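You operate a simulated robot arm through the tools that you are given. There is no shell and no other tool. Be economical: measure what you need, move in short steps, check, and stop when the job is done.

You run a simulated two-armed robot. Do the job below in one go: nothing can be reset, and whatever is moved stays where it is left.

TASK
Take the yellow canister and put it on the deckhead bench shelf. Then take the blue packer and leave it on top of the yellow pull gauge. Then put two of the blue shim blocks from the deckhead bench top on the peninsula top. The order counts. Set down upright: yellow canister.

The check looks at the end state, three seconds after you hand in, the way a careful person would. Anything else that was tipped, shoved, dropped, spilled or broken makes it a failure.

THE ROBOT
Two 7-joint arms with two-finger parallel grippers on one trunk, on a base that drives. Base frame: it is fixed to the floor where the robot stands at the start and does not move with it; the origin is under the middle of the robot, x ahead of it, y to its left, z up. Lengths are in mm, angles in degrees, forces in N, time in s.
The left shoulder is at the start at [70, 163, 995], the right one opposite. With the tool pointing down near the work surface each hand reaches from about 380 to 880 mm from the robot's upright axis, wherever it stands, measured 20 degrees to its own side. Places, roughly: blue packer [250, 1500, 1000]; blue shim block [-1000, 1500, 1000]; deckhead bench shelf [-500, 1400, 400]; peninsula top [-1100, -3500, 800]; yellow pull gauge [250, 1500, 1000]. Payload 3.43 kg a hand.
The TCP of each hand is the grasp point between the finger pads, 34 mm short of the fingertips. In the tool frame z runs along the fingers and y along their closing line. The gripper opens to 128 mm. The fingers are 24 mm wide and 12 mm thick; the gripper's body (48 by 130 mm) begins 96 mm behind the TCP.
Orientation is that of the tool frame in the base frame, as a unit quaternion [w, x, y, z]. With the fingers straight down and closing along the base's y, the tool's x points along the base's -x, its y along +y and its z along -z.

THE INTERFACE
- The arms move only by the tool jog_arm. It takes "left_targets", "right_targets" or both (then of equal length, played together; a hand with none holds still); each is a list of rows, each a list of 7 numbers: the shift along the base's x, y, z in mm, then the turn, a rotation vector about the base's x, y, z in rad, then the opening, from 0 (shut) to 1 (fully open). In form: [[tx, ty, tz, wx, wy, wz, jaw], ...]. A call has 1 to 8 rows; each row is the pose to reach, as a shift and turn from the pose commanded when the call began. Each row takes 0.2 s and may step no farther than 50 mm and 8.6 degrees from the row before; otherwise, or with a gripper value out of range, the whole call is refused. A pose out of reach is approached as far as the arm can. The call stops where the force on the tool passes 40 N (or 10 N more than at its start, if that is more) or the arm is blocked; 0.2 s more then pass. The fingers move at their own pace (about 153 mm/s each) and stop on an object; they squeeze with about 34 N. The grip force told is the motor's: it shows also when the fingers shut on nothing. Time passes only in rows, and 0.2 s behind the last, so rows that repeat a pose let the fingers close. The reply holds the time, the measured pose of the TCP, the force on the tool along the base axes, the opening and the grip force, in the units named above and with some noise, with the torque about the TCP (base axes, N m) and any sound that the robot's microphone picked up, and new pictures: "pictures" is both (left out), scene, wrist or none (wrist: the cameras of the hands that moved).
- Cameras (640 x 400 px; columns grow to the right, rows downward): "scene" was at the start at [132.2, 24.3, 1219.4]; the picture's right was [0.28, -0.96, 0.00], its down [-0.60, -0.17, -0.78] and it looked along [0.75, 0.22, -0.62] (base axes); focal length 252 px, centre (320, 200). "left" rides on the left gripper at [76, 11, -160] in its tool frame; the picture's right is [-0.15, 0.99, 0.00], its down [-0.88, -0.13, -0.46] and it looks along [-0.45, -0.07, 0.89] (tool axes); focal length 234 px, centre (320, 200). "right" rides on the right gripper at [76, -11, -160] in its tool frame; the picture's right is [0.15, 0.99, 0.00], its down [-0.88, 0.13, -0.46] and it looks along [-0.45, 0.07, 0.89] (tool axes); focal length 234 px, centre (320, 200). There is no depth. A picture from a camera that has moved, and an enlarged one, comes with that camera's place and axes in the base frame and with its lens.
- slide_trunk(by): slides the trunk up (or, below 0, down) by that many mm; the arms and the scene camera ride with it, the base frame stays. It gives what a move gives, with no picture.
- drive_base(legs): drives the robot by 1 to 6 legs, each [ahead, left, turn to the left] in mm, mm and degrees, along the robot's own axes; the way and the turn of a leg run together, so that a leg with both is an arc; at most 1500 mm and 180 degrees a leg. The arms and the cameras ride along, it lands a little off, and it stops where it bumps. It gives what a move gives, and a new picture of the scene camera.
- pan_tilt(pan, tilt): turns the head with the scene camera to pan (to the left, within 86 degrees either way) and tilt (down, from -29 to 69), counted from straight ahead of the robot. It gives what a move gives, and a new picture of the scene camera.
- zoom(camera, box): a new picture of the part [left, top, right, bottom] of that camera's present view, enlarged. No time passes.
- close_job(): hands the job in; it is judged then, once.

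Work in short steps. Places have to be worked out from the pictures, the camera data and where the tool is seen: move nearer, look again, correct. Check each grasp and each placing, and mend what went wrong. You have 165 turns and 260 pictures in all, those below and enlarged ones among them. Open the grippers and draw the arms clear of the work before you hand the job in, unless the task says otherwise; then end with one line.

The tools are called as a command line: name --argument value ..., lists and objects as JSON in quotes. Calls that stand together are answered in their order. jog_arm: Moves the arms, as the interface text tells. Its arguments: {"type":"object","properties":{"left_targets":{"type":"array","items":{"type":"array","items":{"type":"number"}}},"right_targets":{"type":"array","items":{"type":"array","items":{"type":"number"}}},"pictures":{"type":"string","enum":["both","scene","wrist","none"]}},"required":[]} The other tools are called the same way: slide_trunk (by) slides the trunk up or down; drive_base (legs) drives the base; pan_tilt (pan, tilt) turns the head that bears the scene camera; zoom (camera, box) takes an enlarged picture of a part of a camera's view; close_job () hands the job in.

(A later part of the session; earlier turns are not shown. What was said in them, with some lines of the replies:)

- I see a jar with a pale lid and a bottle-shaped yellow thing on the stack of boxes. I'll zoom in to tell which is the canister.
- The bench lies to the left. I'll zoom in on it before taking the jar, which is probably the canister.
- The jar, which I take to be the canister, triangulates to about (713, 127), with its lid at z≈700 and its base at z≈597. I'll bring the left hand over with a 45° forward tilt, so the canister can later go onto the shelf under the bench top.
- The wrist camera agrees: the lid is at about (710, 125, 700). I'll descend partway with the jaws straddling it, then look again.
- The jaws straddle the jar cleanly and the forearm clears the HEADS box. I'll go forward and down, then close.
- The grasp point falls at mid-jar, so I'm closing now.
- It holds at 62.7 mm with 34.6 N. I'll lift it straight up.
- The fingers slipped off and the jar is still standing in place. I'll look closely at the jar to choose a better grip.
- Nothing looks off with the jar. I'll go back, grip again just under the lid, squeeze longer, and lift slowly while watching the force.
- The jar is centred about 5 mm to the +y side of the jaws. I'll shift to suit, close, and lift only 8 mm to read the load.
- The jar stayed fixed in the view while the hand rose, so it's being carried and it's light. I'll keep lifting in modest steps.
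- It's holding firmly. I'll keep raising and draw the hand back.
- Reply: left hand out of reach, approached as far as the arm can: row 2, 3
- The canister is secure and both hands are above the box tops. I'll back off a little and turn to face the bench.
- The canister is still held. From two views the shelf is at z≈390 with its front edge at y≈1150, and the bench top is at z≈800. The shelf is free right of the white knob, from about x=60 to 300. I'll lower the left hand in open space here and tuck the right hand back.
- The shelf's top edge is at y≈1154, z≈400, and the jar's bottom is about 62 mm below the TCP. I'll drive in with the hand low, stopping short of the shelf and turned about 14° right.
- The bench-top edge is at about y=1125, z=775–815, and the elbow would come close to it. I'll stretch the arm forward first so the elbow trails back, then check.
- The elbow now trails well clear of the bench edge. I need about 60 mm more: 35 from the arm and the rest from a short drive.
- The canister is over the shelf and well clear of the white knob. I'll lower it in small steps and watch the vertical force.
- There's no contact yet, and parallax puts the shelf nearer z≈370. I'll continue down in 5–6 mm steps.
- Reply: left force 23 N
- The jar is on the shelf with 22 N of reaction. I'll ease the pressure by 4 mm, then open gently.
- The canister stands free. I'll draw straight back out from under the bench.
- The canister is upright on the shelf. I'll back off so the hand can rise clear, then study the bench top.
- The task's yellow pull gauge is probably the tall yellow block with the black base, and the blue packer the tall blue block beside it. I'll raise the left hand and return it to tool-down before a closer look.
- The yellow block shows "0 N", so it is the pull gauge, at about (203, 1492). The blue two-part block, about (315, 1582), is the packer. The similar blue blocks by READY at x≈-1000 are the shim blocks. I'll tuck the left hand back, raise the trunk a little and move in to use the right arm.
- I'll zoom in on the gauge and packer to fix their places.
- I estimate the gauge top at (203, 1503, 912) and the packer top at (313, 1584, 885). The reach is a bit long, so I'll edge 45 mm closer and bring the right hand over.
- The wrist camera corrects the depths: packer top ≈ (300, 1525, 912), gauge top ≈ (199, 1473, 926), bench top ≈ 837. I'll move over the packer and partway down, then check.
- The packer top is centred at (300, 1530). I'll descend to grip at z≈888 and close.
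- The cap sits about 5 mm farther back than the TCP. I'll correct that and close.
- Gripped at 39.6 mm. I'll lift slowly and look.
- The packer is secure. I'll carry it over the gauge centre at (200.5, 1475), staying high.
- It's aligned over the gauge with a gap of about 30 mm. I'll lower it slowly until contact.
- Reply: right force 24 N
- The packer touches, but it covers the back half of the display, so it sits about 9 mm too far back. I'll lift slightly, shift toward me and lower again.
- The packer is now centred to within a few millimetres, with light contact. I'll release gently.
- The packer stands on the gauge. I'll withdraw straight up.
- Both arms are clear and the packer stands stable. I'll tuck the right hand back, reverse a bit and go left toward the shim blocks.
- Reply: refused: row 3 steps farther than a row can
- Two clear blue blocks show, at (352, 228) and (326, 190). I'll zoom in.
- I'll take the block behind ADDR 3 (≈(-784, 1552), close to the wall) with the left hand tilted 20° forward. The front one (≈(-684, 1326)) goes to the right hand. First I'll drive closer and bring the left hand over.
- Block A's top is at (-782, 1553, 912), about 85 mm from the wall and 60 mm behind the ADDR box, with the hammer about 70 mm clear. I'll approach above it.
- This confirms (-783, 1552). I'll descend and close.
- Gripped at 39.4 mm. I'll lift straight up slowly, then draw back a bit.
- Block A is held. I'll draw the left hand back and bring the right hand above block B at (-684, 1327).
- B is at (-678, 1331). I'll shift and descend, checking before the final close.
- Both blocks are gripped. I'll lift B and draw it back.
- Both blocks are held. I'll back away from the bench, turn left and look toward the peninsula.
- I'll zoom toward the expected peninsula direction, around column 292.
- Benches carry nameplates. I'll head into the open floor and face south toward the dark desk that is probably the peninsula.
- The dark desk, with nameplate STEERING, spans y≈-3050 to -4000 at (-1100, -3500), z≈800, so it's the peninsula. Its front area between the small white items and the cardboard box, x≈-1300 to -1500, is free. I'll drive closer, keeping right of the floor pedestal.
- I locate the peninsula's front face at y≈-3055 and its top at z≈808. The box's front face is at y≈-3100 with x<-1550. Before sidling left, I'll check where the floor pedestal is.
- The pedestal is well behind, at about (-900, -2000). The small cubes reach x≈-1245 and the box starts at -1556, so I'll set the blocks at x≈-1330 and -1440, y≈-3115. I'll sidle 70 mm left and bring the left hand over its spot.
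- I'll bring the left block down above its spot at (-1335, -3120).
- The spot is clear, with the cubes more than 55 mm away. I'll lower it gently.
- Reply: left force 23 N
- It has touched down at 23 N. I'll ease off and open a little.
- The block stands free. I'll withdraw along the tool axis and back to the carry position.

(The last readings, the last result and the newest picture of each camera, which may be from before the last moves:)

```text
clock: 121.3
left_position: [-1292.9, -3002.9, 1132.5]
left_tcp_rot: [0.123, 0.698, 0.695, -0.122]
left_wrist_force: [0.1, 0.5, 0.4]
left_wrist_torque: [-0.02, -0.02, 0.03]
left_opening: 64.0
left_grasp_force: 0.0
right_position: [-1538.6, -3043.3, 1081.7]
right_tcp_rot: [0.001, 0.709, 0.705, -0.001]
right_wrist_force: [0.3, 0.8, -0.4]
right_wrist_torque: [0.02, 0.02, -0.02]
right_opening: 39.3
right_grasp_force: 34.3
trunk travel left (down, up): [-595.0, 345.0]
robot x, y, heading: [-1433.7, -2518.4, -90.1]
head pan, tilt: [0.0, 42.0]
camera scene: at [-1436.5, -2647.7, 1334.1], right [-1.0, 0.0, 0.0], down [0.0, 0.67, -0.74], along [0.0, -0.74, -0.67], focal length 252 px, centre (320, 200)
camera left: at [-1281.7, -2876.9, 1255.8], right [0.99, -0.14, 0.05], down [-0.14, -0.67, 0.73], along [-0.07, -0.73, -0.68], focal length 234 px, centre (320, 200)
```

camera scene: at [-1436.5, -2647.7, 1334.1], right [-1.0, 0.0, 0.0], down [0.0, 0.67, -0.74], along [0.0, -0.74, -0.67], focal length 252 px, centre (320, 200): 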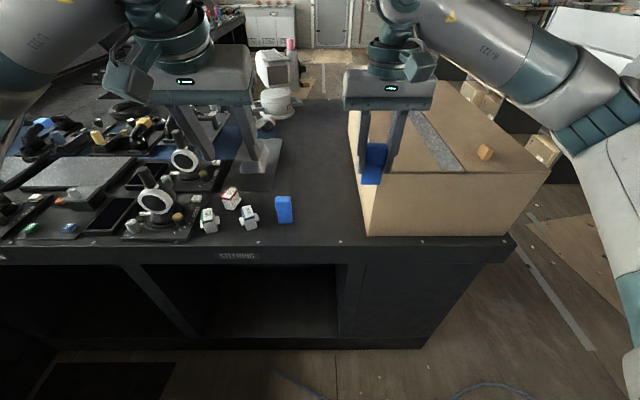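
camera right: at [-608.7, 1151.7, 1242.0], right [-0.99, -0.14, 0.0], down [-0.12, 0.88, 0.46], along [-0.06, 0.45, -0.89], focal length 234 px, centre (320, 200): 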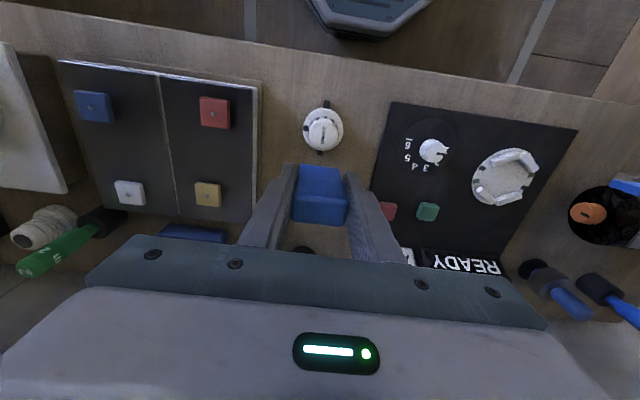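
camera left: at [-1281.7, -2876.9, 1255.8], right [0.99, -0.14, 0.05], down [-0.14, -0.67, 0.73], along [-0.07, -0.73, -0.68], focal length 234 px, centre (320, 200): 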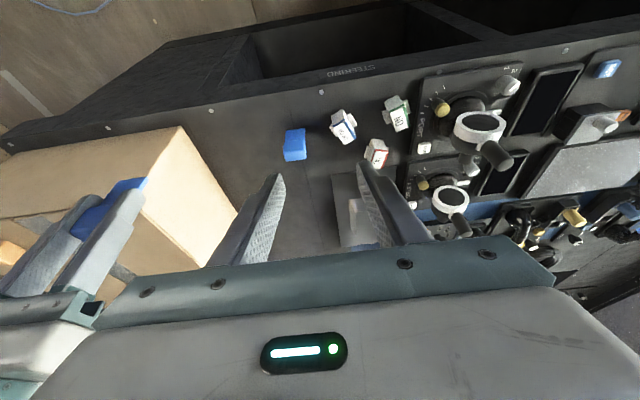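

Block 1 is upright on the peninsula. Now the right hand moves toward (-1450, -3112) and down.

jog_arm --right_targets '[[40, 0, 0, 0, 0, 0, 0], [80, -10, -10, 0, 0, 0, 0], [88, -45, -40, 0, 0, 0, 0], [88, -68, -80, 0, 0, 0, 0], [88, -68, -125, 0, 0, 0, 0], [88, -68, -160, 0, 0, 0, 0]]' --pictures "both"

```text
clock: 122.7
left_position: [-1292.5, -3005.0, 1130.8]
left_tcp_rot: [0.123, 0.698, 0.695, -0.121]
left_wrist_force: [0.3, 0.6, 0.2]
left_wrist_torque: [-0.01, -0.02, -0.01]
left_opening: 64.0
left_grasp_force: 0.0
right_position: [-1450.4, -3112.3, 919.3]
right_tcp_rot: [0.0, 0.708, 0.706, -0.001]
right_wrist_force: [0.8, -0.6, -0.2]
right_wrist_torque: [0.03, -0.02, -0.02]
right_opening: 39.2
right_grasp_force: 33.8
trunk travel left (down, up): [-595.0, 345.0]
robot x, y, heading: [-1435.6, -2514.1, -90.5]
head pan, tilt: [0.0, 42.0]
camera scene: at [-1437.4, -2649.8, 1334.0], right [-1.0, 0.0, 0.0], down [0.0, 0.67, -0.74], along [0.0, -0.74, -0.67], focal length 252 px, centre (320, 200)
camera right: at [-1460.2, -3035.7, 1078.7], right [0.99, 0.14, 0.0], down [0.13, -0.88, 0.46], along [0.07, -0.45, -0.89], focal length 234 px, centre (320, 200)
```

scene: 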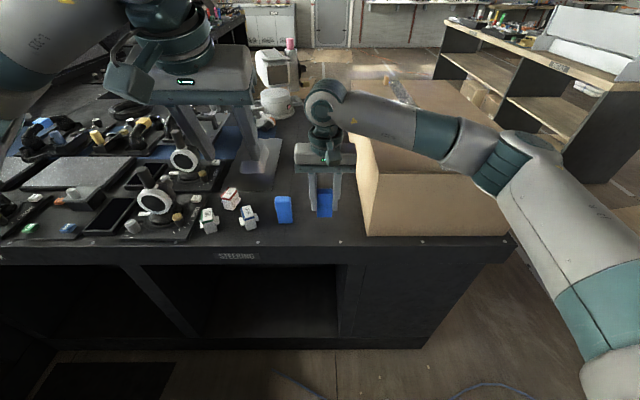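
right: 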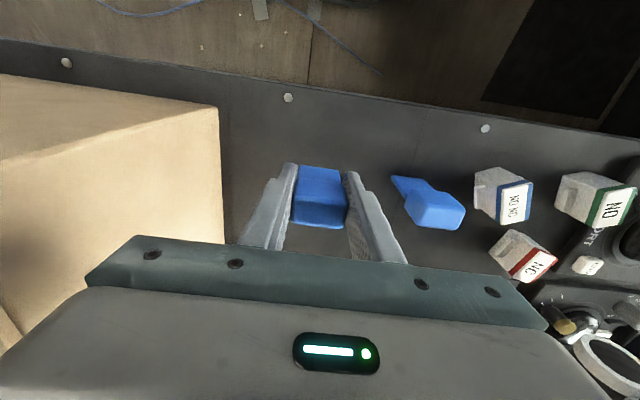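

The forearm clears the box top (z≈993) by about 65 mm even after lowering. I'll lower the block gently.

jog_arm --right_targets '[[0, 0, -18, 0, 0, 0, 0], [0, 0, -34, 0, 0, 0, 0], [0, 0, -42, 0, 0, 0, 0], [0, 0, -47, 0, 0, 0, 0]]' --pictures "wrist"

```text
clock: 123.7
left_position: [-1292.5, -3002.9, 1133.1]
left_tcp_rot: [0.124, 0.698, 0.695, -0.122]
left_wrist_force: [-0.2, 0.0, 0.1]
left_wrist_torque: [0.02, 0.02, 0.01]
left_opening: 64.2
left_grasp_force: 0.0
right_position: [-1449.0, -3110.5, 874.5]
right_tcp_rot: [0.002, 0.707, 0.707, -0.001]
right_wrist_force: [0.2, -1.1, 22.6]
right_wrist_torque: [-0.22, 0.07, 0.03]
right_opening: 39.3
right_grasp_force: 33.8
trunk travel left (down, up): [-595.0, 345.0]
robot x, y, heading: [-1437.6, -2518.7, -90.2]
head pan, tilt: [0.0, 42.0]
camera right: at [-1460.9, -3033.6, 1035.3], right [0.99, 0.14, 0.0], down [0.13, -0.88, 0.46], along [0.07, -0.45, -0.89], focal length 234 px, centre (320, 200)
```

right: 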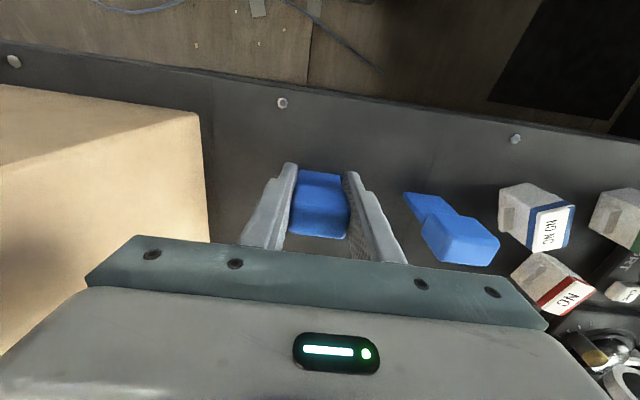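

It has touched down. I'll ease off and open.

jog_arm --right_targets '[[0, 0, 2, 0, 0, 0, 0], [0, 0, 2, 0, 0, 0, 0.36], [0, 0, 2, 0, 0, 0, 0.45], [0, 0, 2, 0, 0, 0, 0.5]]' --pictures "wrist"

```text
clock: 124.7
left_position: [-1292.8, -3004.8, 1133.0]
left_tcp_rot: [0.122, 0.699, 0.694, -0.122]
left_wrist_force: [0.4, -0.1, -1.1]
left_wrist_torque: [-0.03, 0.0, -0.01]
left_opening: 63.8
left_grasp_force: 0.1
right_position: [-1449.9, -3111.6, 876.5]
right_tcp_rot: [0.0, 0.709, 0.705, 0.0]
right_wrist_force: [-0.3, 0.7, 1.0]
right_wrist_torque: [0.01, -0.01, -0.02]
right_opening: 64.2
right_grasp_force: 0.0
trunk travel left (down, up): [-595.0, 345.0]
robot x, y, heading: [-1435.5, -2516.5, -90.4]
head pan, tilt: [0.0, 42.0]
camera right: at [-1460.7, -3035.1, 1035.9], right [0.99, 0.14, 0.0], down [0.13, -0.88, 0.46], along [0.07, -0.45, -0.89], focal length 234 px, centre (320, 200)
```

right: 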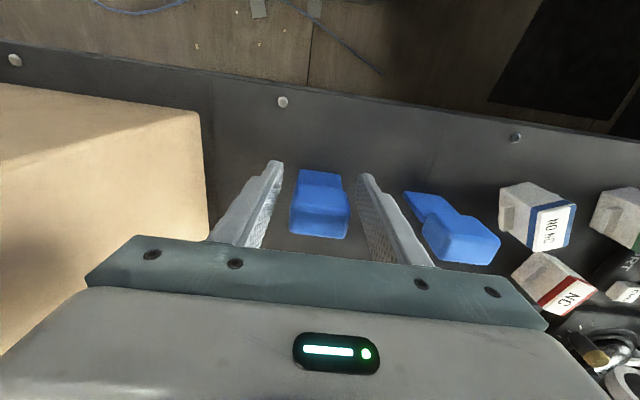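

Both blocks stand upright. I'll raise the hand straight up and draw it back.

jog_arm --right_targets '[[0, 0, 20, 0, 0, 0, 0.5], [0, 0, 60, 0, 0, 0, 0.5], [0, 0, 105, 0, 0, 0, 0.5], [0, 10, 150, 0, 0, 0, 0.5], [0, 40, 185, 0, 0, 0, 0.8], [0, 75, 205, 0, 0, 0, 1]]' --pictures "none"

drive_base --legs '[[-250, 0, 0]]'

zoom --camera "scene" --box '[200, 100, 400, 225]'

```text
clock: 126.1
left_position: [-1292.8, -3003.4, 1131.3]
left_tcp_rot: [0.124, 0.698, 0.695, -0.121]
left_wrist_force: [0.7, 0.1, 0.1]
left_wrist_torque: [-0.01, -0.03, -0.02]
left_opening: 64.1
left_grasp_force: 0.1
right_position: [-1450.3, -3036.4, 1080.3]
right_tcp_rot: [0.0, 0.708, 0.707, -0.001]
right_wrist_force: [0.3, 0.3, 0.5]
right_wrist_torque: [-0.01, -0.03, 0.0]
right_opening: 128.2
right_grasp_force: 0.0
trunk travel left (down, up): [-595.0, 345.0]
robot x, y, heading: [-1436.0, -2516.4, -90.1]
head pan, tilt: [0.0, 42.0]
```

```text
clock: 128.0
left_position: [-1291.3, -2757.0, 1131.2]
left_tcp_rot: [0.123, 0.697, 0.696, -0.121]
left_wrist_force: [-1.0, -0.1, -0.6]
left_wrist_torque: [-0.01, -0.02, 0.01]
left_opening: 64.1
left_grasp_force: 0.0
right_position: [-1450.2, -2788.5, 1080.8]
right_tcp_rot: [0.0, 0.707, 0.707, 0.001]
right_wrist_force: [0.3, 0.2, -0.5]
right_wrist_torque: [0.01, 0.02, 0.01]
right_opening: 128.1
right_grasp_force: 0.0
trunk travel left (down, up): [-595.0, 345.0]
robot x, y, heading: [-1431.2, -2263.6, -90.0]
head pan, tilt: [0.0, 42.0]
camera scene: at [-1436.4, -2400.3, 1334.0], right [-1.0, 0.0, 0.0], down [0.0, 0.67, -0.74], along [0.0, -0.74, -0.67], focal length 252 px, centre (320, 200)
```

scene: 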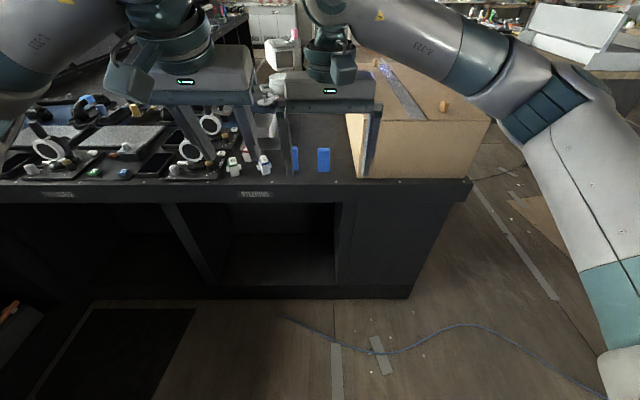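

```text
3.20 times, centred on (300, 162) of scene
camera zoom: at [-1436.4, -2400.3, 1334.0], right [-1.0, 0.0, 0.0], down [0.0, 0.67, -0.74], along [0.0, -0.74, -0.67], focal length 808 px, centre (384, 320)
```

zoom: 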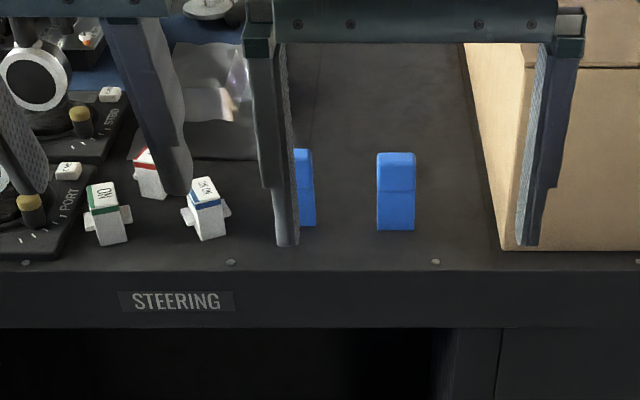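

All three parts are done: the canister is upright on the shelf, the packer is on the gauge, and two shim blocks stand on the peninsula. Both hands are empty and clear, so I'm handing in.

close_job

```text
The job is handed in.
```

The job is handed in. The yellow canister is upright on the deckhead bench shelf, the blue packer is on top of the yellow pull gauge, and two blue shim blocks stand on the peninsula top, done in that order. I took the desk marked STEERING to be the peninsula, because its position and height match the place you gave.
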